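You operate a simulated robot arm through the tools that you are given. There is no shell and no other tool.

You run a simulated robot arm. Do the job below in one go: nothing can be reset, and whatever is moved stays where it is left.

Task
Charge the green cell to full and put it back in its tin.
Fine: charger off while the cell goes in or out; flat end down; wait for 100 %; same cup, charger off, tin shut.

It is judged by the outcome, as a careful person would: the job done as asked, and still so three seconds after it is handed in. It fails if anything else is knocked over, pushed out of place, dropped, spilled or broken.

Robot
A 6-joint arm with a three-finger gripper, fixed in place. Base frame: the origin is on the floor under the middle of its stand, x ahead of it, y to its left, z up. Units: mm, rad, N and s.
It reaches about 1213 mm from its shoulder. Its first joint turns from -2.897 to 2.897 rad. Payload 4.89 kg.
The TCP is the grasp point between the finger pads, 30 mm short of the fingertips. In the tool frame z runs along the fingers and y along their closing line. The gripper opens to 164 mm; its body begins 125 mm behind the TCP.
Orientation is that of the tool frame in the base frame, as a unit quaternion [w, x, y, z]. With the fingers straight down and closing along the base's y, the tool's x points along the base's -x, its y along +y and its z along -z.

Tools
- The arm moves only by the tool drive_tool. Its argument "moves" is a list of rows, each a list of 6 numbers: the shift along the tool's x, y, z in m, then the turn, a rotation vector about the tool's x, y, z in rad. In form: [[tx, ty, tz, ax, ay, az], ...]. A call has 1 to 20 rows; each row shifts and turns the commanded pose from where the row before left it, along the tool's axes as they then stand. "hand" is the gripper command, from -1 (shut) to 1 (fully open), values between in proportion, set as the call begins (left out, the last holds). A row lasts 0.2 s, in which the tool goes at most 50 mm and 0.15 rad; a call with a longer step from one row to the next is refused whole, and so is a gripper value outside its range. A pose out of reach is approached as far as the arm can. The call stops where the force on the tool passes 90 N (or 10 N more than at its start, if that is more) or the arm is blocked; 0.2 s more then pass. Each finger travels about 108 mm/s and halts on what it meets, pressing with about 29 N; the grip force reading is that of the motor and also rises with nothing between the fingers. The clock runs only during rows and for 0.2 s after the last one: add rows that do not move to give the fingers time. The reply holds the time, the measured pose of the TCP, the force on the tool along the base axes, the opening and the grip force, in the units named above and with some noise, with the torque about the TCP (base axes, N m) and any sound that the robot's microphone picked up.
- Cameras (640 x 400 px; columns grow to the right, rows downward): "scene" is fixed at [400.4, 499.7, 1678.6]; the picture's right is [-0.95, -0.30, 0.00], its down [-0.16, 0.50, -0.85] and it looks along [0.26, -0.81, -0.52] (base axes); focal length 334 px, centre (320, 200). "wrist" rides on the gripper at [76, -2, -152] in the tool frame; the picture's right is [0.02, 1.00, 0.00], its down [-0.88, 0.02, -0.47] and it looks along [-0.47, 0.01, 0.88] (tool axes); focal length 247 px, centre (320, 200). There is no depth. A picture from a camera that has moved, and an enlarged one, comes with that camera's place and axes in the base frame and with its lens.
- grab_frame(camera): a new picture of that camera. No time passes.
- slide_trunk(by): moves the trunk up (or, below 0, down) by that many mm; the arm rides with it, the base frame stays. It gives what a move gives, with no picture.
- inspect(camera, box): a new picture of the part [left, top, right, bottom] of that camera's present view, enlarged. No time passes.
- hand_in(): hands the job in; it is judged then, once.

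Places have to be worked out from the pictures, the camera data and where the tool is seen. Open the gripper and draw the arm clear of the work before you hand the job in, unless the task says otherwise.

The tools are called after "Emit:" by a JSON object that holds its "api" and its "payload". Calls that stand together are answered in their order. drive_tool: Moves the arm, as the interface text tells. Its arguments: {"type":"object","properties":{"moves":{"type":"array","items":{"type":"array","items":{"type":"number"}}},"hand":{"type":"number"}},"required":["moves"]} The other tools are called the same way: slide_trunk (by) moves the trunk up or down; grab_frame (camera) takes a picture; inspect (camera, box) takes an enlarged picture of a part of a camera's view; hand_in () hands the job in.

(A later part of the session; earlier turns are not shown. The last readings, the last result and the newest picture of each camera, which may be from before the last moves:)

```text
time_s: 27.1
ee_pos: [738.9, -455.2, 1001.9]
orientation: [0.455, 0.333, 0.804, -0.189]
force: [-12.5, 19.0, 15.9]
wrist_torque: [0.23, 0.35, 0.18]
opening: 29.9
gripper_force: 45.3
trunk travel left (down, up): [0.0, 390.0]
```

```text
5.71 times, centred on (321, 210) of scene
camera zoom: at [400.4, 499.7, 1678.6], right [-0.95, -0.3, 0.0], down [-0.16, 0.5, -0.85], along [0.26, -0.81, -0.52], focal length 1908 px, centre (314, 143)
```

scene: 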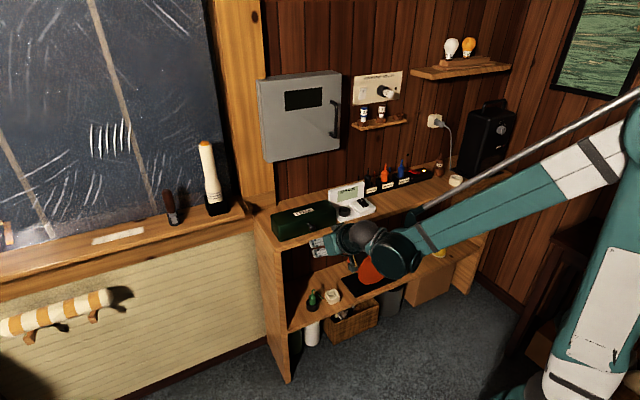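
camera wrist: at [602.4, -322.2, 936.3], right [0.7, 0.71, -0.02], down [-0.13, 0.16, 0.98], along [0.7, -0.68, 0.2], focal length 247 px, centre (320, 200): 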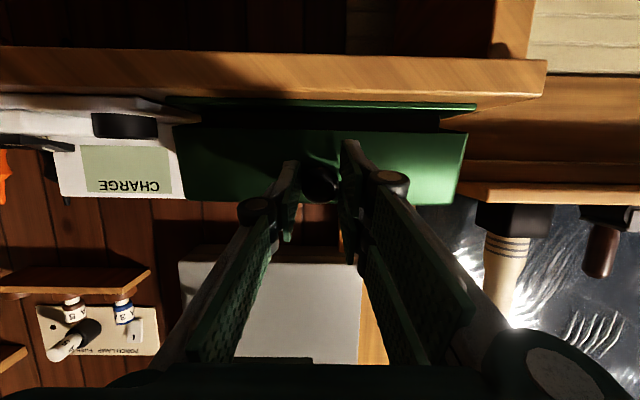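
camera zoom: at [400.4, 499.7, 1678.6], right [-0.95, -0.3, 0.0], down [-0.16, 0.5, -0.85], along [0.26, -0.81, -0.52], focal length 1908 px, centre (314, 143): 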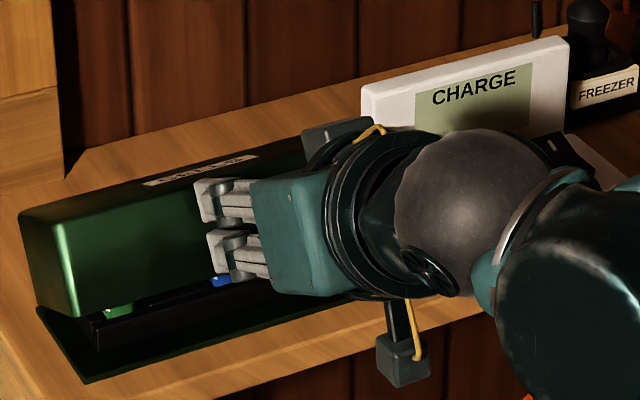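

The lid opens cleanly (cells in a black holder are visible, green at the left end). Forces show the hinge sits a little higher (z≈914), so I refit the arc and continue.

Emit:
{"api": "drive_tool", "payload": {"moves": [[-0.00695, 0, 0.00085, 0, 0.0454, 0], [-0.00695, 0, 0.00085, 0, 0.0454, 0], [-0.0066, 0, 0.0018, 0, 0.0445, 0], [-0.0066, 0, 0.0018, 0, 0.0445, 0], [-0.00655, 0, 0.0019, 0, 0.0445, 0], [-0.00655, 0, 0.0019, 0, 0.0445, 0]]}}

Emit:
{"api": "inspect", "payload": {"camera": "scene", "box": [265, 165, 377, 235]}}

```text
time_s: 28.5
ee_pos: [762.7, -478.5, 1026.5]
orientation: [0.344, 0.354, 0.858, -0.142]
force: [4.3, 19.5, 12.8]
wrist_torque: [0.27, 0.18, 0.2]
opening: 29.5
gripper_force: 44.8
trunk travel left (down, up): [0.0, 390.0]
```

```text
5.71 times, centred on (321, 200) of scene
camera zoom: at [400.4, 499.7, 1678.6], right [-0.95, -0.3, 0.0], down [-0.16, 0.5, -0.85], along [0.26, -0.81, -0.52], focal length 1908 px, centre (314, 200)
```

zoom: 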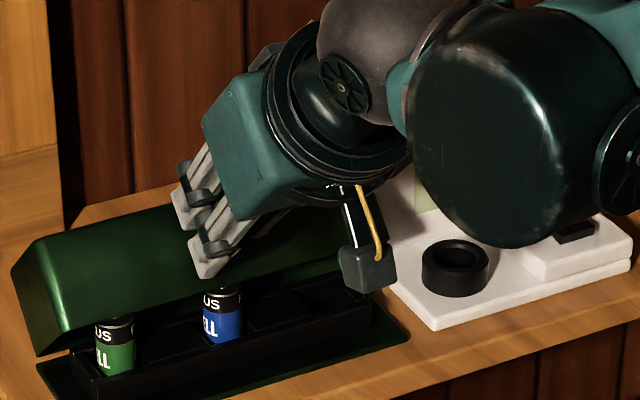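

Both cells are now visible: green in the left-end cup, blue next to it. I keep going, easing 1 mm in +u to relieve side force, to about 65–70° open.

Emit:
{"api": "drive_tool", "payload": {"moves": [[-0.00635, 0.0006, 0.0003, 0, 0.0445, 0], [-0.00635, 0.0006, 0.0003, 0, 0.0445, 0], [-0.00655, 0, 0.00205, 0, 0.0445, 0], [-0.00655, 0, 0.00205, 0, 0.0445, 0], [-0.0064, 0, 0.0022, 0, 0.0445, 0], [-0.0064, 0, 0.0022, 0, 0.0445, 0], [-0.0064, 0, 0.00225, 0, 0.0445, 0], [-0.0064, 0, 0.00225, 0, 0.0445, 0]]}}

Emit:
{"api": "inspect", "payload": {"camera": "scene", "box": [265, 155, 393, 235]}}

```text
time_s: 30.3
ee_pos: [796.1, -514.0, 1044.1]
orientation: [0.186, 0.375, 0.905, -0.078]
force: [-18.3, -7.0, 8.9]
wrist_torque: [0.28, 0.81, -0.05]
opening: 29.7
gripper_force: 45.3
trunk travel left (down, up): [0.0, 390.0]
```

```text
5.00 times, centred on (329, 195) of scene
camera zoom: at [400.4, 499.7, 1678.6], right [-0.95, -0.3, 0.0], down [-0.16, 0.5, -0.85], along [0.26, -0.81, -0.52], focal length 1669 px, centre (275, 225)
```

zoom: 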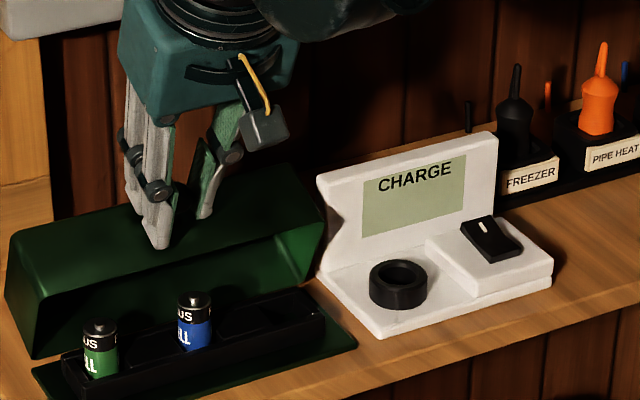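

Lid is ~72° open and following well. I relieve the small -u force and continue to ~84° to look for the lid's stop.

Emit:
{"api": "drive_tool", "payload": {"moves": [[-0.00665, -0.0007, 0.00185, 0, 0.0445, 0], [-0.00665, 0, 0.00185, 0, 0.0445, 0], [-0.00635, 0, 0.0024, 0, 0.0445, 0], [-0.00635, 0, 0.0024, 0, 0.0445, 0]]}}

Emit:
{"api": "inspect", "payload": {"camera": "scene", "box": [265, 155, 393, 235]}}

```text
time_s: 31.3
ee_pos: [815.9, -533.1, 1044.4]
orientation: [0.104, 0.38, 0.918, -0.042]
force: [-7.6, -6.9, 14.6]
wrist_torque: [0.04, 0.18, -0.08]
opening: 30.0
gripper_force: 45.0
trunk travel left (down, up): [0.0, 390.0]
```

```text
5.00 times, centred on (329, 195) of scene
camera zoom: at [400.4, 499.7, 1678.6], right [-0.95, -0.3, 0.0], down [-0.16, 0.5, -0.85], along [0.26, -0.81, -0.52], focal length 1669 px, centre (275, 225)
```

zoom: 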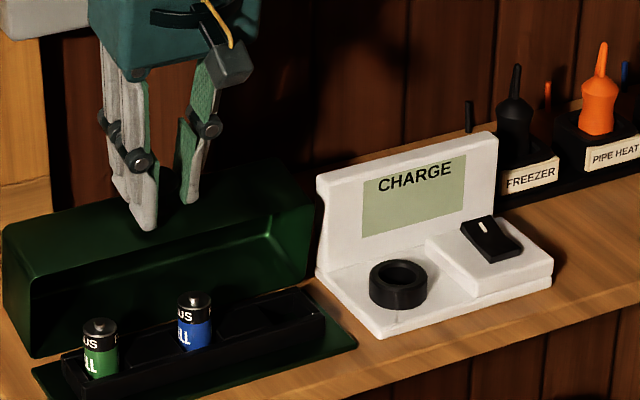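

Force is small; about 84° open. I continue to ~96°, watching for a stop.

Emit:
{"api": "drive_tool", "payload": {"moves": [[-0.0064, -0.0004, 0.0016, 0, 0.0445, 0], [-0.0064, 0, 0.0017, 0, 0.0445, 0], [-0.00625, 0, 0.0024, 0, 0.0445, 0], [-0.00625, 0, 0.0024, 0, 0.0445, 0]]}}

Emit:
{"api": "inspect", "payload": {"camera": "scene", "box": [265, 145, 393, 225]}}

```text
time_s: 32.3
ee_pos: [833.4, -551.1, 1040.8]
orientation: [0.023, 0.382, 0.924, -0.01]
force: [14.8, -2.0, 35.1]
wrist_torque: [-0.08, -0.49, 0.04]
opening: 29.8
gripper_force: 45.0
trunk travel left (down, up): [0.0, 390.0]
```

```text
5.00 times, centred on (329, 185) of scene
camera zoom: at [400.4, 499.7, 1678.6], right [-0.95, -0.3, 0.0], down [-0.16, 0.5, -0.85], along [0.26, -0.81, -0.52], focal length 1669 px, centre (275, 275)
```

zoom: 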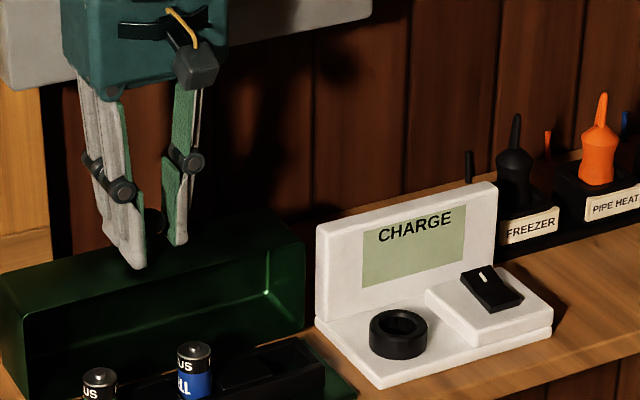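

About 95° open, no stop yet, but I'm pressing ~35 N down on the knob. I lift 2 mm to relieve that and read again.

Emit:
{"api": "drive_tool", "payload": {"moves": [[0, 0, -0.001, 0, 0, 0], [0, 0, -0.001, 0, 0, 0], [0, 0, 0, 0, 0, 0]]}}

```text
time_s: 33.1
ee_pos: [833.7, -550.9, 1041.5]
orientation: [0.022, 0.382, 0.924, -0.009]
force: [2.0, 10.8, 4.2]
wrist_torque: [0.85, 0.52, 0.03]
opening: 29.8
gripper_force: 44.9
trunk travel left (down, up): [0.0, 390.0]
```

Relieved. I push a further ~6° to find the end stop.

Emit:
{"api": "drive_tool", "payload": {"moves": [[-0.0062, 0.0003, 0.0018, 0, 0.0445, 0], [-0.0062, 0, 0.0022, 0, 0.0445, 0], [0, 0, 0, 0, 0, 0]]}}

Emit:
{"api": "inspect", "payload": {"camera": "scene", "box": [265, 145, 393, 225]}}

Emit:
{"api": "grab_frame", "payload": {"camera": "wrist"}}

```text
time_s: 33.7
ee_pos: [838.2, -555.8, 1039.2]
orientation: [-0.019, 0.382, 0.924, 0.009]
force: [-33.8, 34.6, -2.9]
wrist_torque: [-6.36, -7.4, -0.18]
opening: 29.6
gripper_force: 44.9
trunk travel left (down, up): [0.0, 390.0]
stopped in row 3: the force on the tool passed its limit at 96 N (the readings are from after the stop); the commanded pose is now the measured one
```

```text
5.00 times, centred on (329, 185) of scene
camera zoom: at [400.4, 499.7, 1678.6], right [-0.95, -0.3, 0.0], down [-0.16, 0.5, -0.85], along [0.26, -0.81, -0.52], focal length 1669 px, centre (275, 275)
```

zoom: 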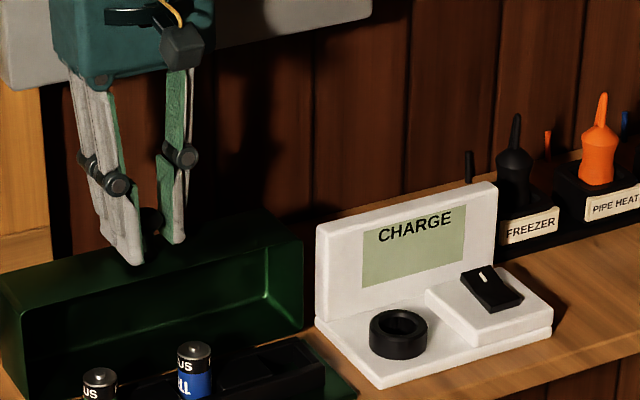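

```text
taken
camera wrist: at [788.0, -507.7, 1192.7], right [0.69, 0.72, 0.0], down [0.65, -0.62, 0.44], along [0.32, -0.3, -0.9], focal length 247 px, centre (320, 200)
```

wrist: 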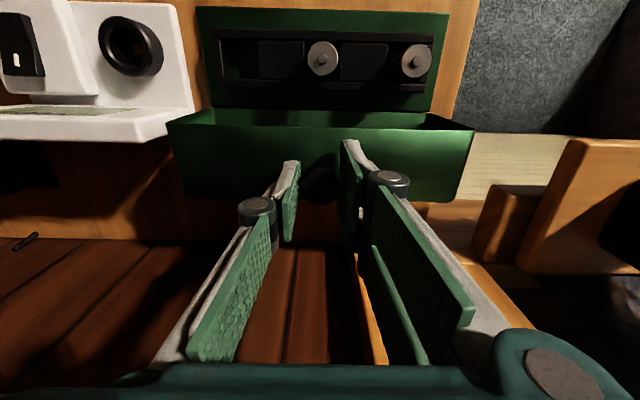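

The lid reached its stop at about 97° (force peak 96 N, base and cells haven't moved). I back off a few mm to unload it before releasing.

Emit:
{"api": "drive_tool", "payload": {"moves": [[0.002, 0, -0.0004, 0, -0.022, 0], [0.0015, 0, -0.0004, 0, -0.022, 0], [0, 0, 0, 0, 0, 0]]}}

```text
time_s: 34.5
ee_pos: [837.8, -555.6, 1038.4]
orientation: [0.001, 0.382, 0.924, 0.0]
force: [6.6, 13.0, 5.5]
wrist_torque: [0.87, 0.42, -0.02]
opening: 29.7
gripper_force: 45.1
trunk travel left (down, up): [0.0, 390.0]
```

Nearly unloaded. I open the gripper to 60 mm to let the lid rest on its stop, without moving the arm.

Emit:
{"api": "drive_tool", "payload": {"moves": [[0, 0, 0, 0, 0, 0], [0, 0, 0, 0, 0, 0], [0, 0, 0, 0, 0, 0]], "hand": -0.3}}

Emit:
{"api": "inspect", "payload": {"camera": "scene", "box": [265, 145, 393, 225]}}

```text
time_s: 35.3
ee_pos: [837.6, -556.2, 1038.0]
orientation: [0.001, 0.383, 0.924, 0.0]
force: [-0.6, -0.5, 0.2]
wrist_torque: [0.02, 0.01, -0.02]
opening: 57.3
gripper_force: 0.0
trunk travel left (down, up): [0.0, 390.0]
```

```text
5.00 times, centred on (329, 185) of scene
camera zoom: at [400.4, 499.7, 1678.6], right [-0.95, -0.3, 0.0], down [-0.16, 0.5, -0.85], along [0.26, -0.81, -0.52], focal length 1669 px, centre (275, 275)
```

zoom: 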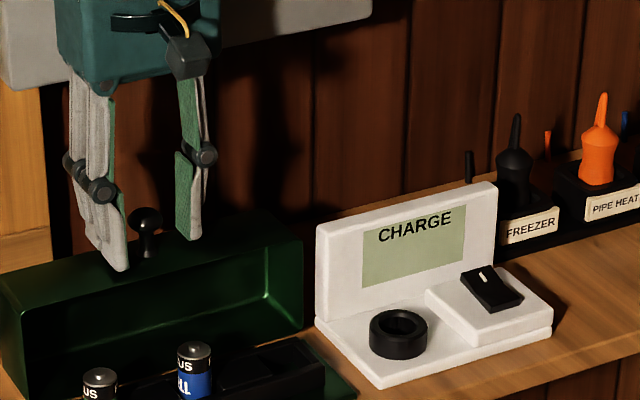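

The lid stays open on its stop. I slide the open fingers straight back toward the room (clear of the knob and the wall cabinet), then open wide to look at the cells.

Emit:
{"api": "drive_tool", "payload": {"moves": [[0.03, 0, 0, 0, 0, 0], [0.045, 0, 0, 0, 0, 0], [0.045, 0, -0.02, 0, 0, 0], [0.045, 0, -0.02, 0, 0, 0], [0, 0, 0, 0, 0, 0]]}}

Emit:
{"api": "drive_tool", "payload": {"moves": [[0, 0, 0, 0, 0, 0], [0, 0, 0, 0, 0, 0], [0, 0, 0, 0, 0, 0]], "hand": 1}}

Emit:
{"api": "grab_frame", "payload": {"camera": "wrist"}}

Emit:
{"api": "inspect", "payload": {"camera": "scene", "box": [260, 175, 388, 255]}}

```text
time_s: 36.5
ee_pos: [721.1, -441.1, 1072.6]
orientation: [0.001, 0.383, 0.924, 0.001]
force: [0.3, -0.1, -0.2]
wrist_torque: [0.1, 0.08, -0.01]
opening: 57.4
gripper_force: 0.0
trunk travel left (down, up): [0.0, 390.0]
```

```text
time_s: 37.3
ee_pos: [721.0, -441.6, 1072.1]
orientation: [0.001, 0.382, 0.924, 0.0]
force: [0.0, 0.0, 0.0]
wrist_torque: [0.0, 0.02, -0.04]
opening: 164.0
gripper_force: 0.1
trunk travel left (down, up): [0.0, 390.0]
```

```text
taken
camera wrist: at [666.0, -388.0, 1223.3], right [0.69, 0.72, 0.0], down [0.64, -0.61, 0.47], along [0.34, -0.33, -0.88], focal length 247 px, centre (320, 200)
```

wrist: 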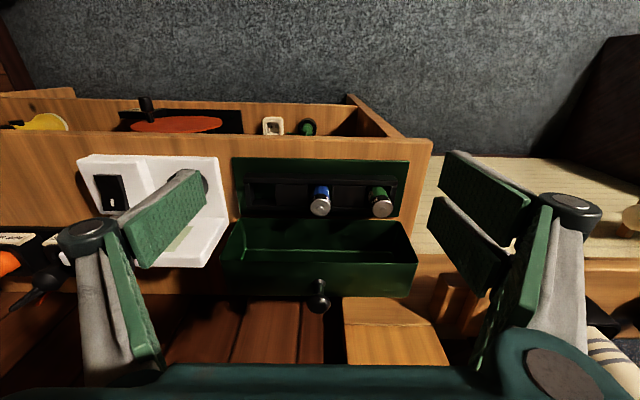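

```text
5.00 times, centred on (324, 215) of scene
camera zoom: at [400.4, 499.7, 1678.6], right [-0.95, -0.3, 0.0], down [-0.16, 0.5, -0.85], along [0.26, -0.81, -0.52], focal length 1669 px, centre (300, 125)
```

zoom: 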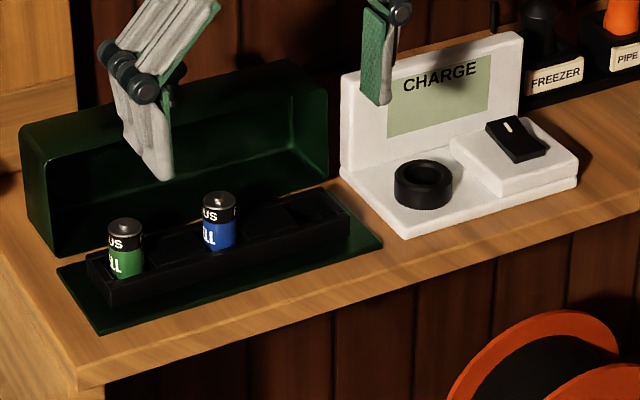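

Emit:
{"api": "inspect", "payload": {"camera": "wrist", "box": [220, 145, 420, 270]}}

Emit:
{"api": "inspect", "payload": {"camera": "scene", "box": [272, 208, 336, 248]}}

Emit:
{"api": "inspect", "payload": {"camera": "scene", "box": [330, 180, 386, 225]}}

```text
3.20 times, centred on (320, 208) of wrist
camera zoom: at [666.0, -388.0, 1223.3], right [0.69, 0.72, 0.0], down [0.64, -0.61, 0.47], along [0.34, -0.33, -0.88], focal length 790 px, centre (320, 176)
```

zoom: 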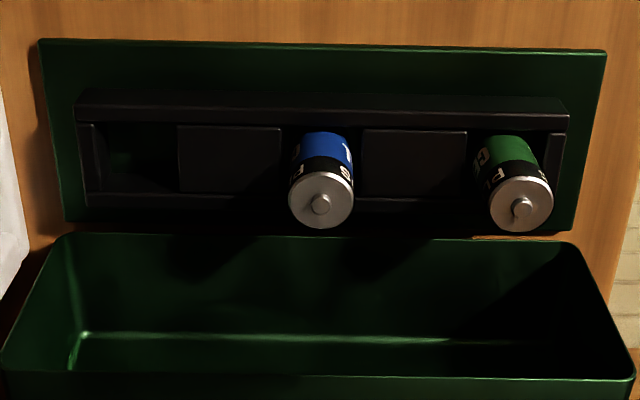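

```text
10.00 times, centred on (304, 228) of scene
camera zoom: at [400.4, 499.7, 1678.6], right [-0.95, -0.3, 0.0], down [-0.16, 0.5, -0.85], along [0.26, -0.81, -0.52], focal length 3338 px, centre (480, -80)
```

zoom: 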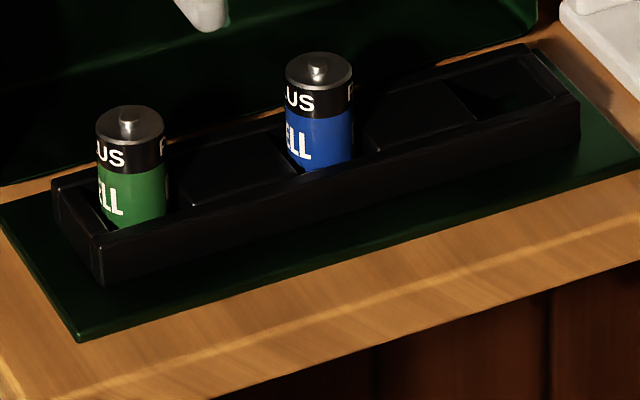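

```text
8.89 times, centred on (358, 202) of scene
camera zoom: at [400.4, 499.7, 1678.6], right [-0.95, -0.3, 0.0], down [-0.16, 0.5, -0.85], along [0.26, -0.81, -0.52], focal length 2967 px, centre (-18, 178)
```

zoom: 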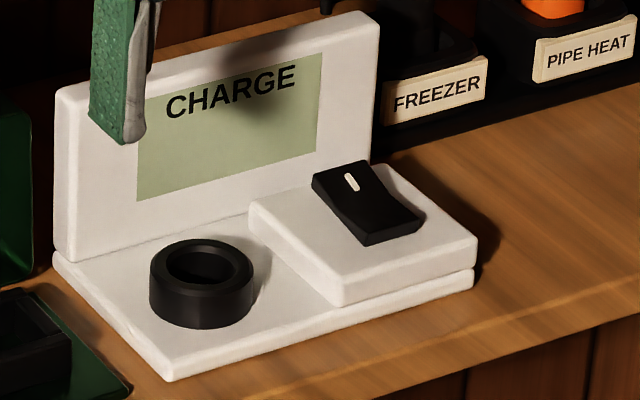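

Three cups: green sits in the +u end cup (nub up), blue in the middle, the far one is empty. I move sideways over the green cell to triangulate its position with a second wrist view.

Emit:
{"api": "drive_tool", "payload": {"moves": [[0, 0.04, 0, 0, 0, 0], [0, 0.04, 0, 0, 0, 0], [0, 0, 0, 0, 0, 0]]}}

Emit:
{"api": "grab_frame", "payload": {"camera": "wrist"}}

Emit:
{"api": "inspect", "payload": {"camera": "wrist", "box": [220, 140, 420, 265]}}

```text
time_s: 38.1
ee_pos: [777.1, -384.0, 1074.3]
orientation: [0.001, 0.382, 0.924, -0.001]
force: [-0.2, 0.8, 0.5]
wrist_torque: [0.13, -0.03, -0.03]
opening: 163.8
gripper_force: 0.0
trunk travel left (down, up): [0.0, 390.0]
```

```text
taken
camera wrist: at [722.3, -331.0, 1226.1], right [0.69, 0.72, 0.0], down [0.64, -0.61, 0.47], along [0.34, -0.33, -0.88], focal length 247 px, centre (320, 200)
```

wrist: 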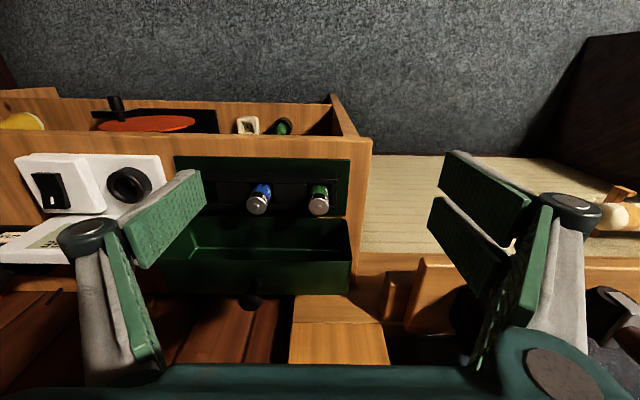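

```text
3.20 times, centred on (320, 202) of wrist
camera zoom: at [722.3, -331.0, 1226.1], right [0.69, 0.72, 0.0], down [0.64, -0.61, 0.47], along [0.34, -0.33, -0.88], focal length 790 px, centre (320, 192)
```

zoom: 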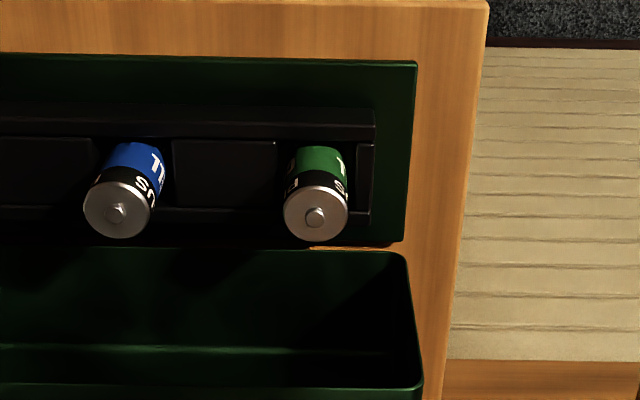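

Green cell top is at u≈278.0, n≈898, z≈958; holder top z≈931. I narrow the gripper to ~50 mm, move over the cell and come partway down to verify alignment.

Emit:
{"api": "drive_tool", "payload": {"moves": [[-0.038, 0, 0, 0, 0, 0], [-0.038, 0, 0, 0, 0, 0], [0, 0, 0, 0, 0, 0], [0, 0, 0.02, 0, 0, 0], [0, 0, 0.02, 0, 0, 0], [0, 0, 0, 0, 0, 0]], "hand": -0.39}}

Emit:
{"api": "grab_frame", "payload": {"camera": "wrist"}}

Emit:
{"api": "inspect", "payload": {"camera": "scene", "box": [260, 165, 372, 235]}}

```text
time_s: 39.5
ee_pos: [832.9, -436.6, 1035.2]
orientation: [0.0, 0.382, 0.924, 0.0]
force: [0.1, 0.7, -1.0]
wrist_torque: [0.02, -0.04, 0.03]
opening: 50.1
gripper_force: 0.0
trunk travel left (down, up): [0.0, 390.0]
```

```text
taken
camera wrist: at [778.9, -383.6, 1186.8], right [0.69, 0.72, 0.0], down [0.64, -0.61, 0.47], along [0.34, -0.33, -0.88], focal length 247 px, centre (320, 200)
```

wrist: 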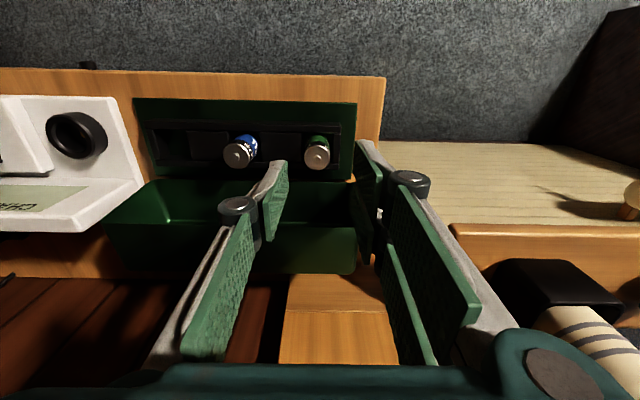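

```text
5.71 times, centred on (316, 200) of scene
camera zoom: at [400.4, 499.7, 1678.6], right [-0.95, -0.3, 0.0], down [-0.16, 0.5, -0.85], along [0.26, -0.81, -0.52], focal length 1908 px, centre (343, 200)
```

zoom: 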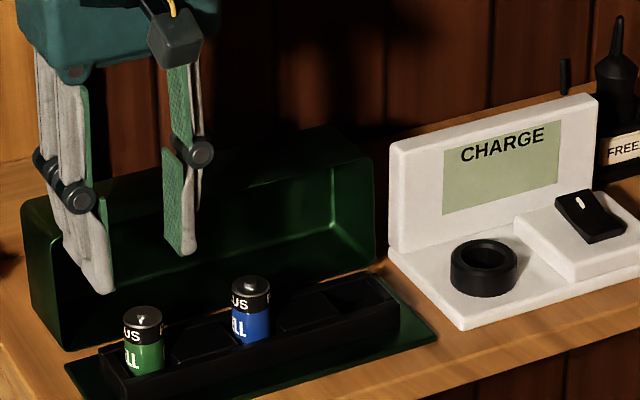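

The cell reads u≈278.2, n≈898.3; the TCP is 2 mm off in u. I correct and descend so the fingertips are just at the cell's top, then check.

Emit:
{"api": "drive_tool", "payload": {"moves": [[0, -0.002, 0.014, 0, 0, 0], [0, 0, 0.014, 0, 0, 0], [0, 0, 0.014, 0, 0, 0], [0, 0, 0, 0, 0, 0]]}}

Emit:
{"api": "inspect", "payload": {"camera": "wrist", "box": [200, 110, 440, 260]}}

Emit:
{"api": "inspect", "payload": {"camera": "scene", "box": [262, 185, 342, 245]}}

```text
time_s: 40.5
ee_pos: [831.6, -438.2, 992.7]
orientation: [0.001, 0.382, 0.924, 0.0]
force: [-0.4, -1.0, -0.3]
wrist_torque: [-0.03, -0.06, -0.02]
opening: 49.9
gripper_force: 0.0
trunk travel left (down, up): [0.0, 390.0]
```

```text
2.67 times, centred on (320, 185) of wrist
camera zoom: at [776.4, -384.7, 1144.5], right [0.69, 0.72, 0.0], down [0.64, -0.61, 0.47], along [0.34, -0.33, -0.88], focal length 659 px, centre (320, 240)
```

zoom: 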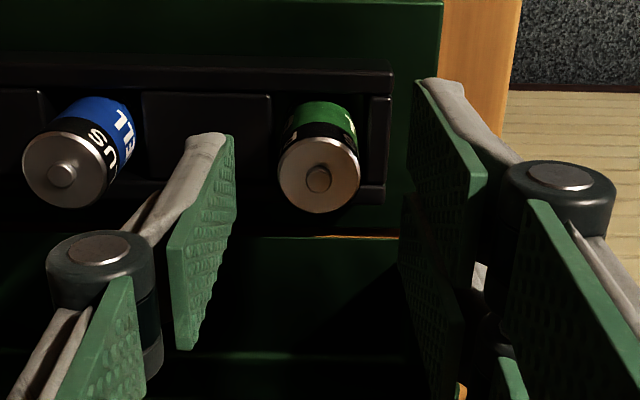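

```text
6.67 times, centred on (302, 215) of scene
camera zoom: at [400.4, 499.7, 1678.6], right [-0.95, -0.3, 0.0], down [-0.16, 0.5, -0.85], along [0.26, -0.81, -0.52], focal length 2226 px, centre (440, 100)
```

zoom: 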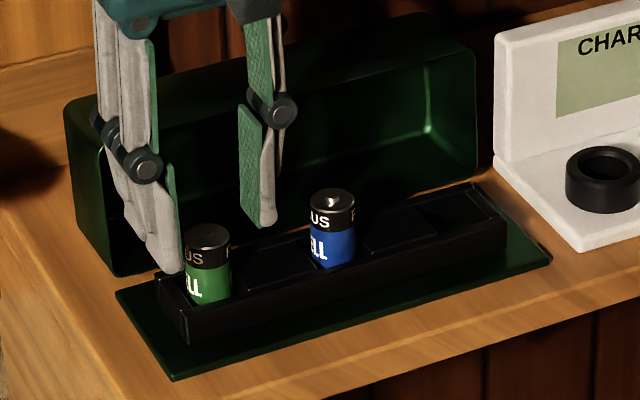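

Aligned (cell at u≈278, n≈899; TCP u 278.2, n 897.9). I descend 27 mm so the pads overlap the exposed part of the cell with tips just above the holder.

Emit:
{"api": "drive_tool", "payload": {"moves": [[0, 0, 0.009, 0, 0, 0], [0, 0, 0.009, 0, 0, 0], [0, 0, 0.009, 0, 0, 0], [0, 0, 0, 0, 0, 0]]}}

Emit:
{"api": "inspect", "payload": {"camera": "wrist", "box": [200, 110, 440, 260]}}

Emit:
{"api": "inspect", "payload": {"camera": "scene", "box": [262, 185, 342, 245]}}

```text
time_s: 41.5
ee_pos: [832.0, -437.4, 966.6]
orientation: [0.001, 0.383, 0.924, 0.0]
force: [-0.3, -0.4, 1.3]
wrist_torque: [0.0, 0.0, 0.0]
opening: 49.8
gripper_force: 0.0
trunk travel left (down, up): [0.0, 390.0]
```

```text
2.67 times, centred on (320, 185) of wrist
camera zoom: at [775.6, -384.6, 1118.4], right [0.69, 0.72, 0.0], down [0.64, -0.61, 0.47], along [0.34, -0.33, -0.88], focal length 659 px, centre (320, 240)
```

zoom: 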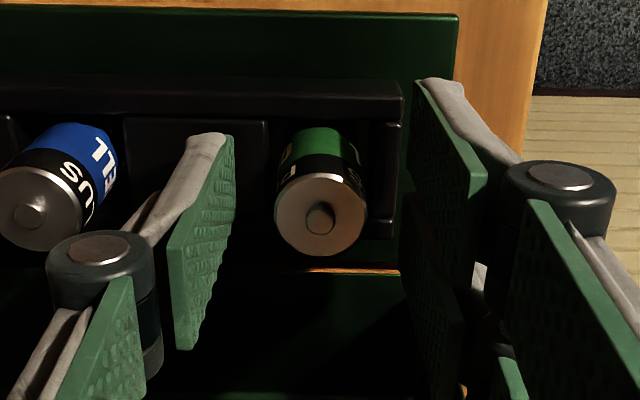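

```text
6.67 times, centred on (302, 215) of scene
camera zoom: at [400.4, 499.7, 1678.6], right [-0.95, -0.3, 0.0], down [-0.16, 0.5, -0.85], along [0.26, -0.81, -0.52], focal length 2226 px, centre (440, 100)
```

zoom: 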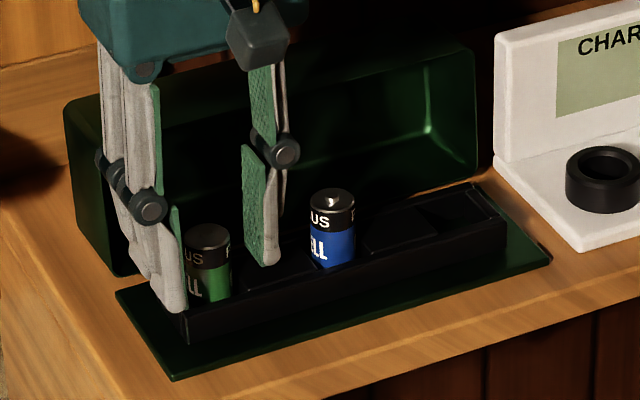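

The cell is centred between the pads. I close on it.

Emit:
{"api": "drive_tool", "payload": {"moves": [[0, 0, 0, 0, 0, 0], [0, 0, 0, 0, 0, 0], [0, 0, 0, 0, 0, 0], [0, 0, 0, 0, 0, 0]], "hand": -1}}

Emit:
{"api": "inspect", "payload": {"camera": "wrist", "box": [200, 110, 440, 260]}}

Emit:
{"api": "inspect", "payload": {"camera": "scene", "box": [262, 185, 342, 245]}}

```text
time_s: 42.5
ee_pos: [830.4, -437.2, 967.5]
orientation: [0.001, 0.383, 0.924, 0.0]
force: [0.1, -0.4, 0.5]
wrist_torque: [0.01, 0.0, -0.01]
opening: 24.5
gripper_force: 29.1
trunk travel left (down, up): [0.0, 390.0]
```

```text
2.67 times, centred on (320, 185) of wrist
camera zoom: at [775.6, -384.6, 1118.4], right [0.69, 0.72, 0.0], down [0.64, -0.61, 0.47], along [0.34, -0.33, -0.88], focal length 659 px, centre (320, 240)
```

zoom: 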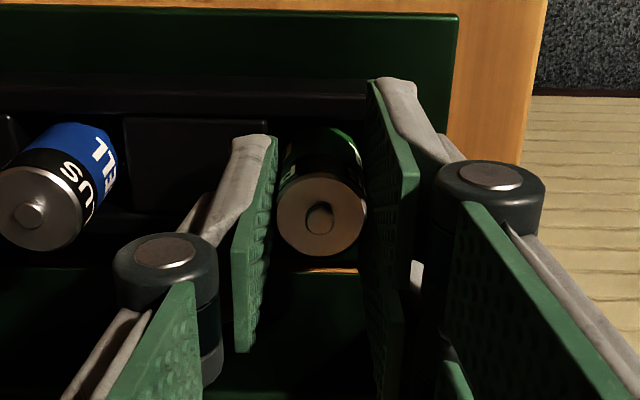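

```text
6.67 times, centred on (302, 215) of scene
camera zoom: at [400.4, 499.7, 1678.6], right [-0.95, -0.3, 0.0], down [-0.16, 0.5, -0.85], along [0.26, -0.81, -0.52], focal length 2226 px, centre (440, 100)
```

zoom: 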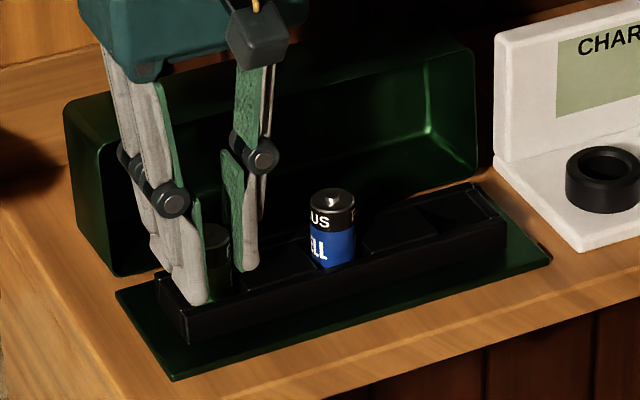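

Gripped at 24.5 mm opening, 29 N, no side force. Grasp pose noted (u≈278.2, n≈897.6, z≈967). I lift straight up 110 mm.

Emit:
{"api": "drive_tool", "payload": {"moves": [[0, 0, -0.01, 0, 0, 0], [0, 0, -0.02, 0, 0, 0], [0, 0, -0.04, 0, 0, 0], [0, 0, -0.04, 0, 0, 0], [0, 0, 0, 0, 0, 0]]}}

Emit:
{"api": "inspect", "payload": {"camera": "scene", "box": [250, 145, 394, 235]}}

Emit:
{"api": "grab_frame", "payload": {"camera": "wrist"}}

```text
time_s: 43.7
ee_pos: [828.7, -436.8, 1076.7]
orientation: [0.0, 0.383, 0.924, 0.0]
force: [0.3, 0.4, -0.2]
wrist_torque: [0.03, 0.04, 0.0]
opening: 24.4
gripper_force: 28.6
trunk travel left (down, up): [0.0, 390.0]
```

```text
4.44 times, centred on (322, 190) of scene
camera zoom: at [400.4, 499.7, 1678.6], right [-0.95, -0.3, 0.0], down [-0.16, 0.5, -0.85], along [0.26, -0.81, -0.52], focal length 1484 px, centre (311, 244)
```

zoom: 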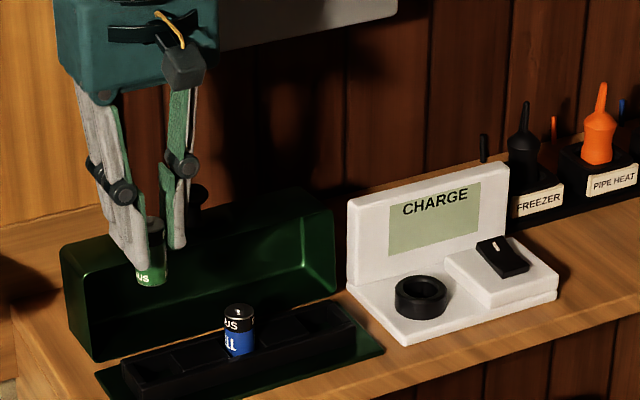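

```text
taken
camera wrist: at [774.3, -383.1, 1228.3], right [0.69, 0.72, 0.0], down [0.64, -0.61, 0.47], along [0.34, -0.33, -0.88], focal length 247 px, centre (320, 200)
```

wrist: 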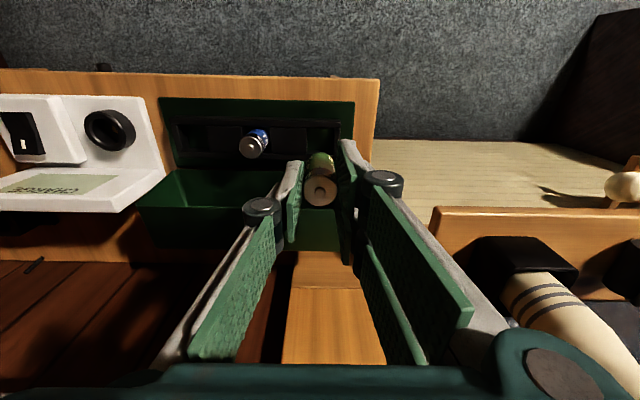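

The cell is lifted cleanly. I carry it back a little and along toward the charger at this height for a clearer look at the cup.

Emit:
{"api": "drive_tool", "payload": {"moves": [[0.03, 0, 0, 0, 0, 0], [0.01, -0.04, 0, 0, 0, 0], [0, -0.045, 0, 0, 0, 0], [0, -0.045, 0, 0, 0, 0], [0, -0.04, 0, 0, 0, 0], [0, -0.03, 0, 0, 0, 0], [0, 0, 0, 0, 0, 0]]}}

Emit:
{"api": "grab_frame", "payload": {"camera": "wrist"}}

Emit:
{"api": "inspect", "payload": {"camera": "wrist", "box": [160, 80, 400, 230]}}

Emit:
{"api": "inspect", "payload": {"camera": "scene", "box": [260, 140, 404, 230]}}

```text
time_s: 45.3
ee_pos: [661.1, -552.2, 1076.9]
orientation: [0.001, 0.383, 0.924, 0.0]
force: [-0.1, -0.3, -0.1]
wrist_torque: [-0.03, 0.04, -0.01]
opening: 24.7
gripper_force: 28.8
trunk travel left (down, up): [0.0, 390.0]
```

```text
taken
camera wrist: at [605.7, -498.4, 1227.3], right [0.69, 0.72, 0.0], down [0.64, -0.61, 0.47], along [0.34, -0.33, -0.88], focal length 247 px, centre (320, 200)
```

wrist: 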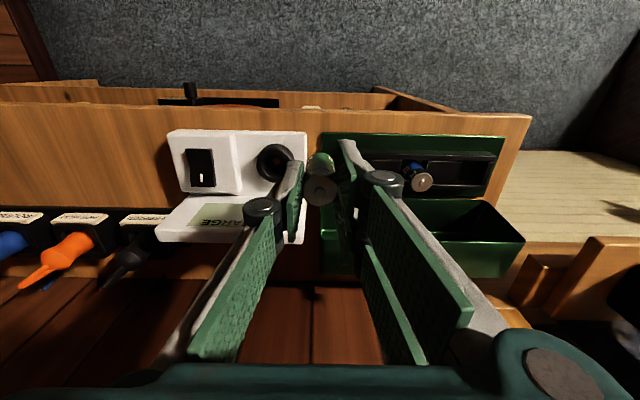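

```text
2.67 times, centred on (280, 155) of wrist
camera zoom: at [605.7, -498.4, 1227.3], right [0.69, 0.72, 0.0], down [0.64, -0.61, 0.47], along [0.34, -0.33, -0.88], focal length 659 px, centre (427, 320)
```

zoom: 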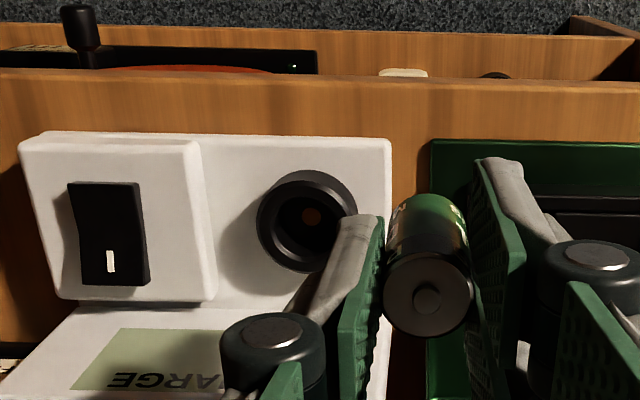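

```text
4.44 times, centred on (332, 185) of scene
camera zoom: at [400.4, 499.7, 1678.6], right [-0.95, -0.3, 0.0], down [-0.16, 0.5, -0.85], along [0.26, -0.81, -0.52], focal length 1484 px, centre (267, 267)
```

zoom: 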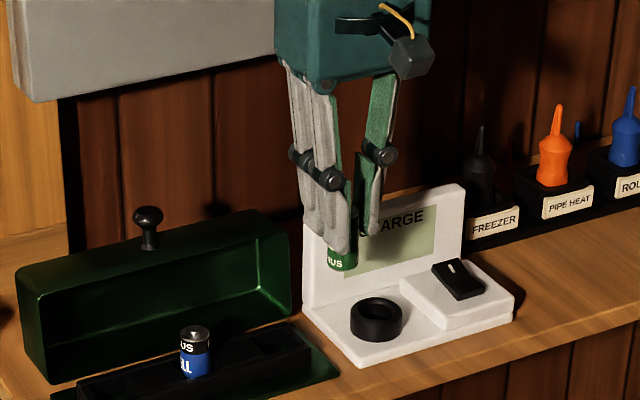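

I enlarge the cup further to locate its rim and bore precisely.

Emit:
{"api": "inspect", "payload": {"camera": "wrist", "box": [240, 130, 320, 190]}}

Emit:
{"api": "inspect", "payload": {"camera": "wrist", "box": [165, 125, 245, 195]}}

Emit:
{"api": "inspect", "payload": {"camera": "scene", "box": [330, 192, 378, 222]}}

```text
6.67 times, centred on (280, 160) of wrist
camera zoom: at [605.7, -498.4, 1227.3], right [0.69, 0.72, 0.0], down [0.64, -0.61, 0.47], along [0.34, -0.33, -0.88], focal length 1646 px, centre (587, 467)
```

zoom: 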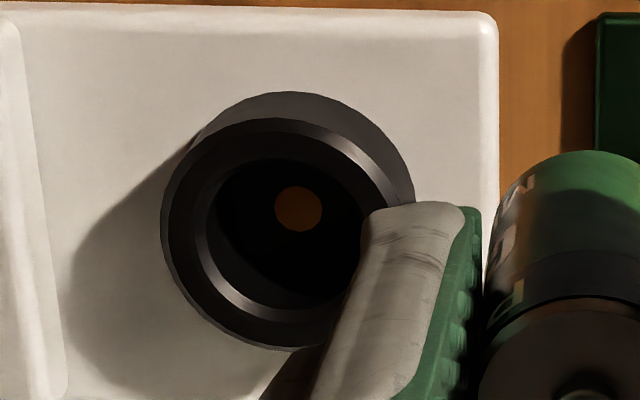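

```text
5.71 times, centred on (205, 160) of wrist
camera zoom: at [605.7, -498.4, 1227.3], right [0.69, 0.72, 0.0], down [0.64, -0.61, 0.47], along [0.34, -0.33, -0.88], focal length 1411 px, centre (977, 429)
```

zoom: 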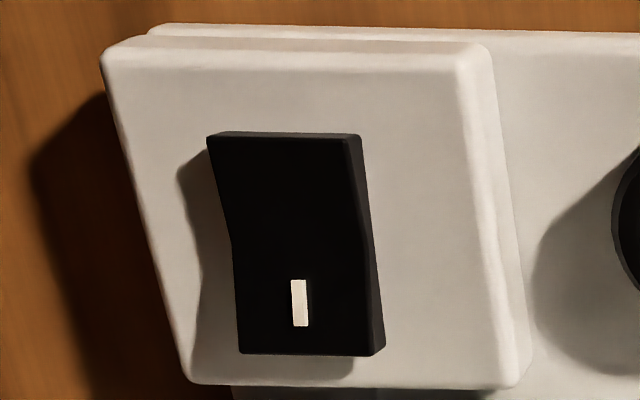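

```text
13.33 times, centred on (354, 207) of scene
camera zoom: at [400.4, 499.7, 1678.6], right [-0.95, -0.3, 0.0], down [-0.16, 0.5, -0.85], along [0.26, -0.81, -0.52], focal length 4451 px, centre (-133, 107)
```

zoom: 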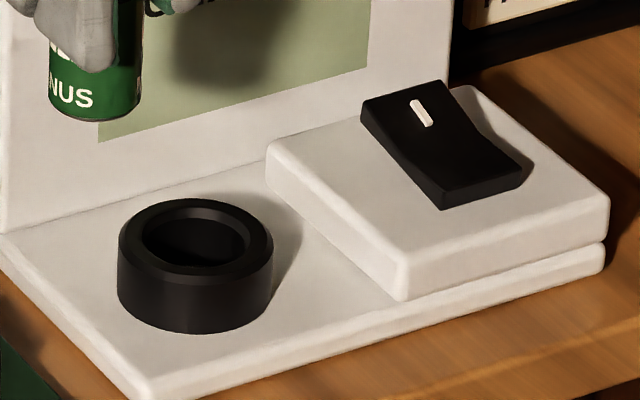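

Cup rim reads u≈18–19, n≈890–894 depending on its height. I move to the other side of it for a parallax view to pin down its height.

Emit:
{"api": "drive_tool", "payload": {"moves": [[0, -0.04, 0, 0, 0, 0], [0, -0.04, 0, 0, 0, 0], [0, -0.03, 0, 0, 0, 0], [0, 0, 0, 0, 0, 0]]}}

Emit:
{"api": "grab_frame", "payload": {"camera": "wrist"}}

Emit:
{"api": "inspect", "payload": {"camera": "wrist", "box": [320, 125, 420, 195]}}

Emit:
{"api": "inspect", "payload": {"camera": "wrist", "box": [220, 110, 420, 235]}}

```text
time_s: 46.3
ee_pos: [583.0, -627.4, 1074.5]
orientation: [0.0, 0.383, 0.924, 0.0]
force: [1.1, 0.4, 0.2]
wrist_torque: [-0.04, 0.07, 0.0]
opening: 24.7
gripper_force: 28.5
trunk travel left (down, up): [0.0, 390.0]
```

```text
taken
camera wrist: at [527.1, -574.8, 1226.3], right [0.69, 0.72, 0.0], down [0.64, -0.61, 0.47], along [0.34, -0.33, -0.88], focal length 247 px, centre (320, 200)
```

wrist: 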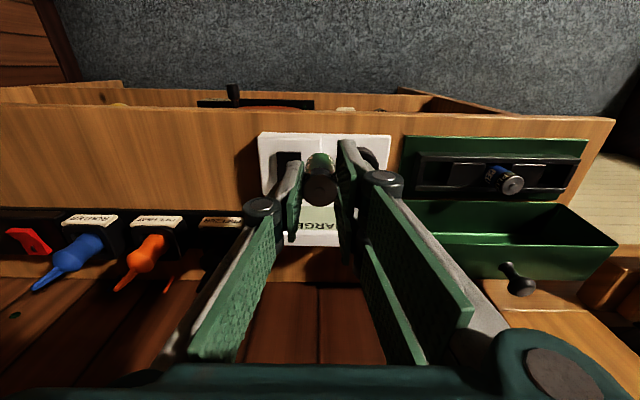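

```text
5.71 times, centred on (370, 160) of wrist
camera zoom: at [527.1, -574.8, 1226.3], right [0.69, 0.72, 0.0], down [0.64, -0.61, 0.47], along [0.34, -0.33, -0.88], focal length 1411 px, centre (34, 429)
```

zoom: 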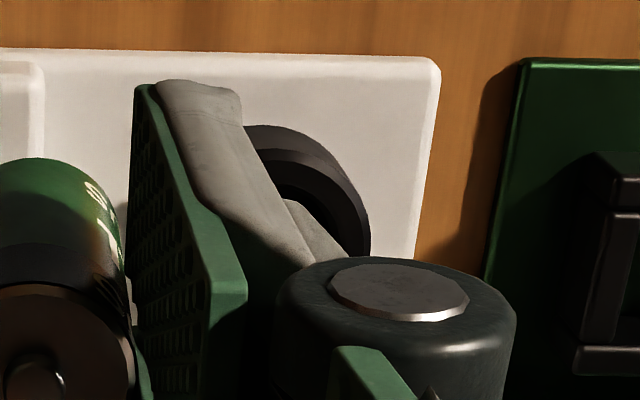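

```text
3.20 times, centred on (320, 172) of wrist
camera zoom: at [527.1, -574.8, 1226.3], right [0.69, 0.72, 0.0], down [0.64, -0.61, 0.47], along [0.34, -0.33, -0.88], focal length 790 px, centre (320, 288)
```

zoom: 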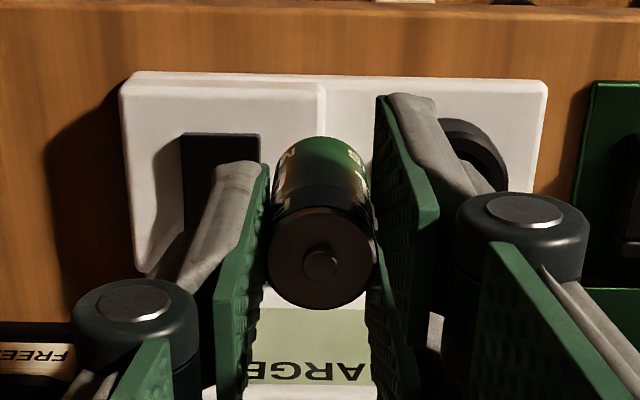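

The charger base top is z≈906 and the cup centre comes out at about u 20, n 893. I move the cell over that point and come down until its bottom is about 15 mm above the rim, then check alignment in both views.

Emit:
{"api": "drive_tool", "payload": {"moves": [[-0.018, 0.0257, 0, 0, 0, 0], [-0.0184, 0.0257, 0, 0, 0, 0], [0, 0, 0, 0, 0, 0], [0, 0, 0.025, 0, 0, 0], [0, 0, 0.025, 0, 0, 0], [0, 0, 0.02, 0, 0, 0], [0, 0, 0, 0, 0, 0]]}}

Emit:
{"api": "grab_frame", "payload": {"camera": "wrist"}}

Emit:
{"api": "inspect", "payload": {"camera": "wrist", "box": [240, 80, 400, 200]}}

Emit:
{"api": "inspect", "payload": {"camera": "scene", "box": [320, 170, 384, 230]}}

```text
time_s: 47.9
ee_pos: [642.9, -618.6, 1007.6]
orientation: [0.0, 0.383, 0.924, -0.001]
force: [-0.8, 0.0, -0.5]
wrist_torque: [0.01, -0.01, -0.01]
opening: 24.8
gripper_force: 28.9
trunk travel left (down, up): [0.0, 390.0]
```

```text
taken
camera wrist: at [587.7, -565.6, 1158.2], right [0.69, 0.72, 0.0], down [0.64, -0.61, 0.47], along [0.34, -0.33, -0.88], focal length 247 px, centre (320, 200)
```

wrist: 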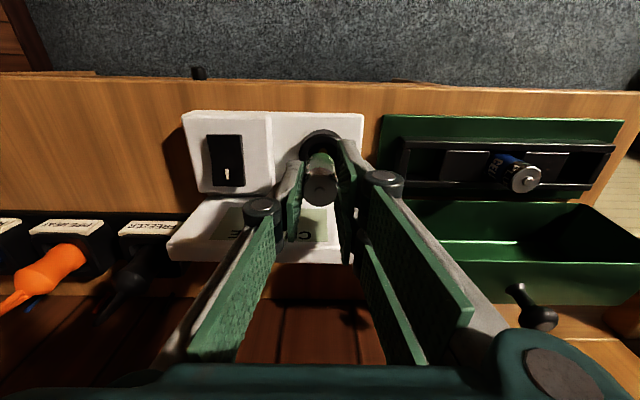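

```text
3.33 times, centred on (320, 140) of wrist
camera zoom: at [587.7, -565.6, 1158.2], right [0.69, 0.72, 0.0], down [0.64, -0.61, 0.47], along [0.34, -0.33, -0.88], focal length 823 px, centre (320, 400)
```

zoom: 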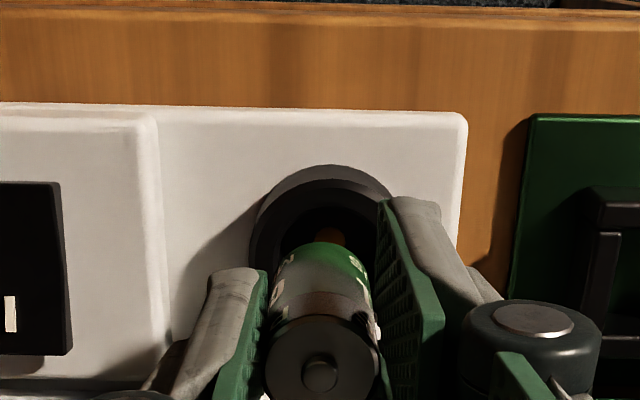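

```text
6.67 times, centred on (352, 200) of scene
camera zoom: at [400.4, 499.7, 1678.6], right [-0.95, -0.3, 0.0], down [-0.16, 0.5, -0.85], along [0.26, -0.81, -0.52], focal length 2226 px, centre (107, 200)
```

zoom: 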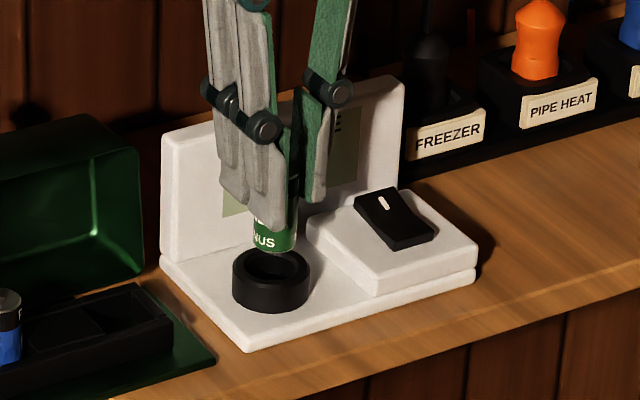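

The cell axis reads u≈17.0, n≈893, and the cup's contact and rim give u≈20.8, n≈892.5. I shift +3.7 mm in u and verify again before lowering.

Emit:
{"api": "drive_tool", "payload": {"moves": [[0, 0.0037, 0, 0, 0, 0], [0, 0, 0, 0, 0, 0]]}}

Emit:
{"api": "inspect", "payload": {"camera": "wrist", "box": [260, 100, 380, 200]}}

Emit:
{"api": "inspect", "payload": {"camera": "scene", "box": [328, 185, 376, 221]}}

```text
time_s: 48.5
ee_pos: [646.4, -615.8, 1008.1]
orientation: [0.001, 0.383, 0.924, -0.001]
force: [0.0, 0.0, -0.8]
wrist_torque: [-0.02, -0.01, -0.01]
opening: 24.8
gripper_force: 28.7
trunk travel left (down, up): [0.0, 390.0]
```

```text
4.00 times, centred on (320, 150) of wrist
camera zoom: at [591.3, -563.2, 1158.3], right [0.69, 0.72, 0.0], down [0.64, -0.61, 0.47], along [0.34, -0.33, -0.88], focal length 988 px, centre (320, 400)
```

zoom: 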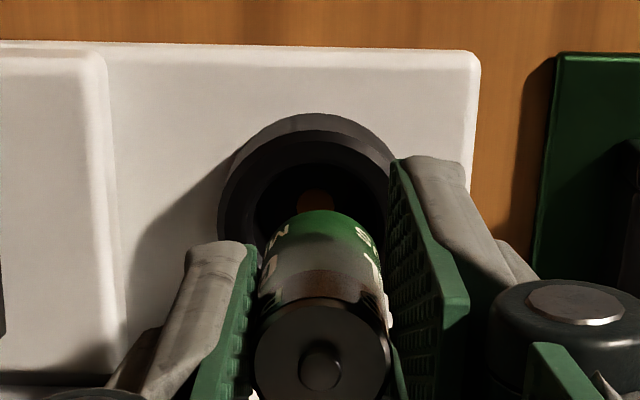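

```text
11.11 times, centred on (352, 203) of scene
camera zoom: at [400.4, 499.7, 1678.6], right [-0.95, -0.3, 0.0], down [-0.16, 0.5, -0.85], along [0.26, -0.81, -0.52], focal length 3709 px, centre (-36, 167)
```

zoom: 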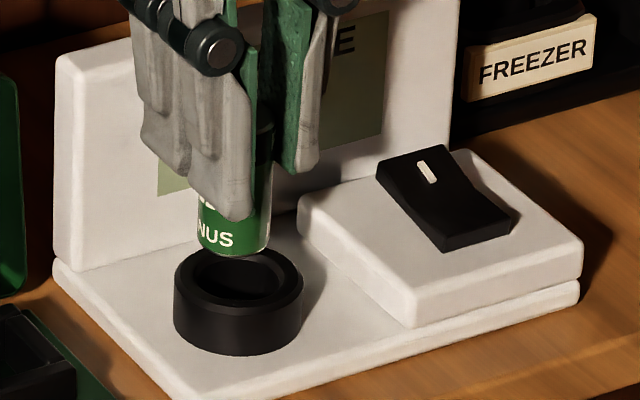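

Contact and cell agree in n (~893) and the cell is about 1 mm high in u. I trim -0.8 mm and descend 22 mm in small steps, to where the cell just enters the rim.

Emit:
{"api": "drive_tool", "payload": {"moves": [[0, -0.0008, 0.004, 0, 0, 0], [0, 0, 0.004, 0, 0, 0], [0, 0, 0.004, 0, 0, 0], [0, 0, 0.004, 0, 0, 0], [0, 0, 0.003, 0, 0, 0], [0, 0, 0.003, 0, 0, 0], [0, 0, 0, 0, 0, 0]]}}

Emit:
{"api": "inspect", "payload": {"camera": "wrist", "box": [260, 100, 380, 200]}}

Emit:
{"api": "inspect", "payload": {"camera": "scene", "box": [328, 185, 376, 221]}}

```text
time_s: 50.1
ee_pos: [645.7, -615.5, 987.6]
orientation: [0.0, 0.383, 0.924, 0.0]
force: [-10.9, 12.0, 1.2]
wrist_torque: [0.7, 0.58, 0.0]
opening: 24.5
gripper_force: 28.6
trunk travel left (down, up): [0.0, 390.0]
```

```text
4.00 times, centred on (320, 150) of wrist
camera zoom: at [591.2, -563.3, 1137.3], right [0.69, 0.72, 0.0], down [0.64, -0.61, 0.47], along [0.34, -0.33, -0.88], focal length 988 px, centre (320, 400)
```

zoom: 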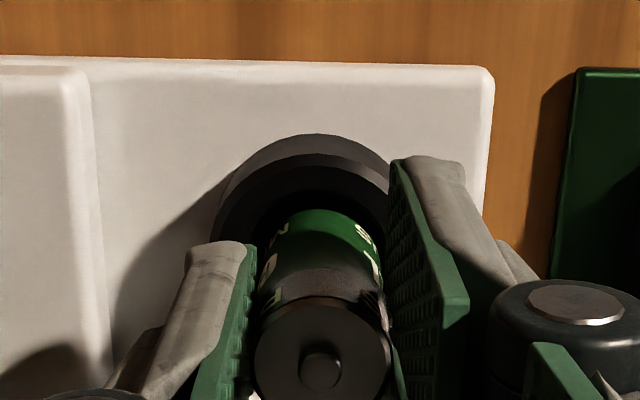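

```text
11.11 times, centred on (352, 203) of scene
camera zoom: at [400.4, 499.7, 1678.6], right [-0.95, -0.3, 0.0], down [-0.16, 0.5, -0.85], along [0.26, -0.81, -0.52], focal length 3709 px, centre (-36, 167)
```

zoom: 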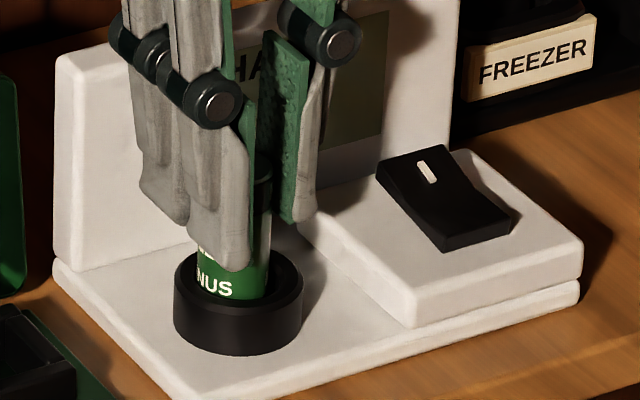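

The cell has entered the cup, with ~16 N pushing it toward the room, so it's touching the wall-side bore. I shift 1 mm back (-n) and read again.

Emit:
{"api": "drive_tool", "payload": {"moves": [[0.001, 0, 0, 0, 0, 0], [0, 0, 0, 0, 0, 0]]}}

```text
time_s: 50.7
ee_pos: [647.8, -616.5, 985.9]
orientation: [0.001, 0.383, 0.924, 0.0]
force: [-6.6, 6.7, -1.9]
wrist_torque: [0.42, 0.44, 0.03]
opening: 24.3
gripper_force: 29.0
trunk travel left (down, up): [0.0, 390.0]
```

Down to ~9 N; another 1.3 mm the same way.

Emit:
{"api": "drive_tool", "payload": {"moves": [[0.0013, 0, 0, 0, 0, 0], [0, 0, 0, 0, 0, 0]]}}

```text
time_s: 51.3
ee_pos: [645.7, -615.6, 985.6]
orientation: [0.001, 0.382, 0.924, 0.0]
force: [-0.2, -0.1, -1.1]
wrist_torque: [0.02, -0.01, 0.0]
opening: 24.4
gripper_force: 28.4
trunk travel left (down, up): [0.0, 390.0]
```

No contact force now. I add a small 0.6 mm centring shift and lower in small steps.

Emit:
{"api": "drive_tool", "payload": {"moves": [[0.0006, 0, 0.002, 0, 0, 0], [0, 0, 0.002, 0, 0, 0], [0, 0, 0.002, 0, 0, 0], [0, 0, 0.002, 0, 0, 0], [0, 0, 0, 0, 0, 0]]}}

```text
time_s: 52.5
ee_pos: [643.9, -612.9, 978.9]
orientation: [0.001, 0.383, 0.924, 0.0]
force: [0.6, 1.0, -0.9]
wrist_torque: [0.02, 0.03, 0.0]
opening: 24.3
gripper_force: 29.0
trunk travel left (down, up): [0.0, 390.0]
```

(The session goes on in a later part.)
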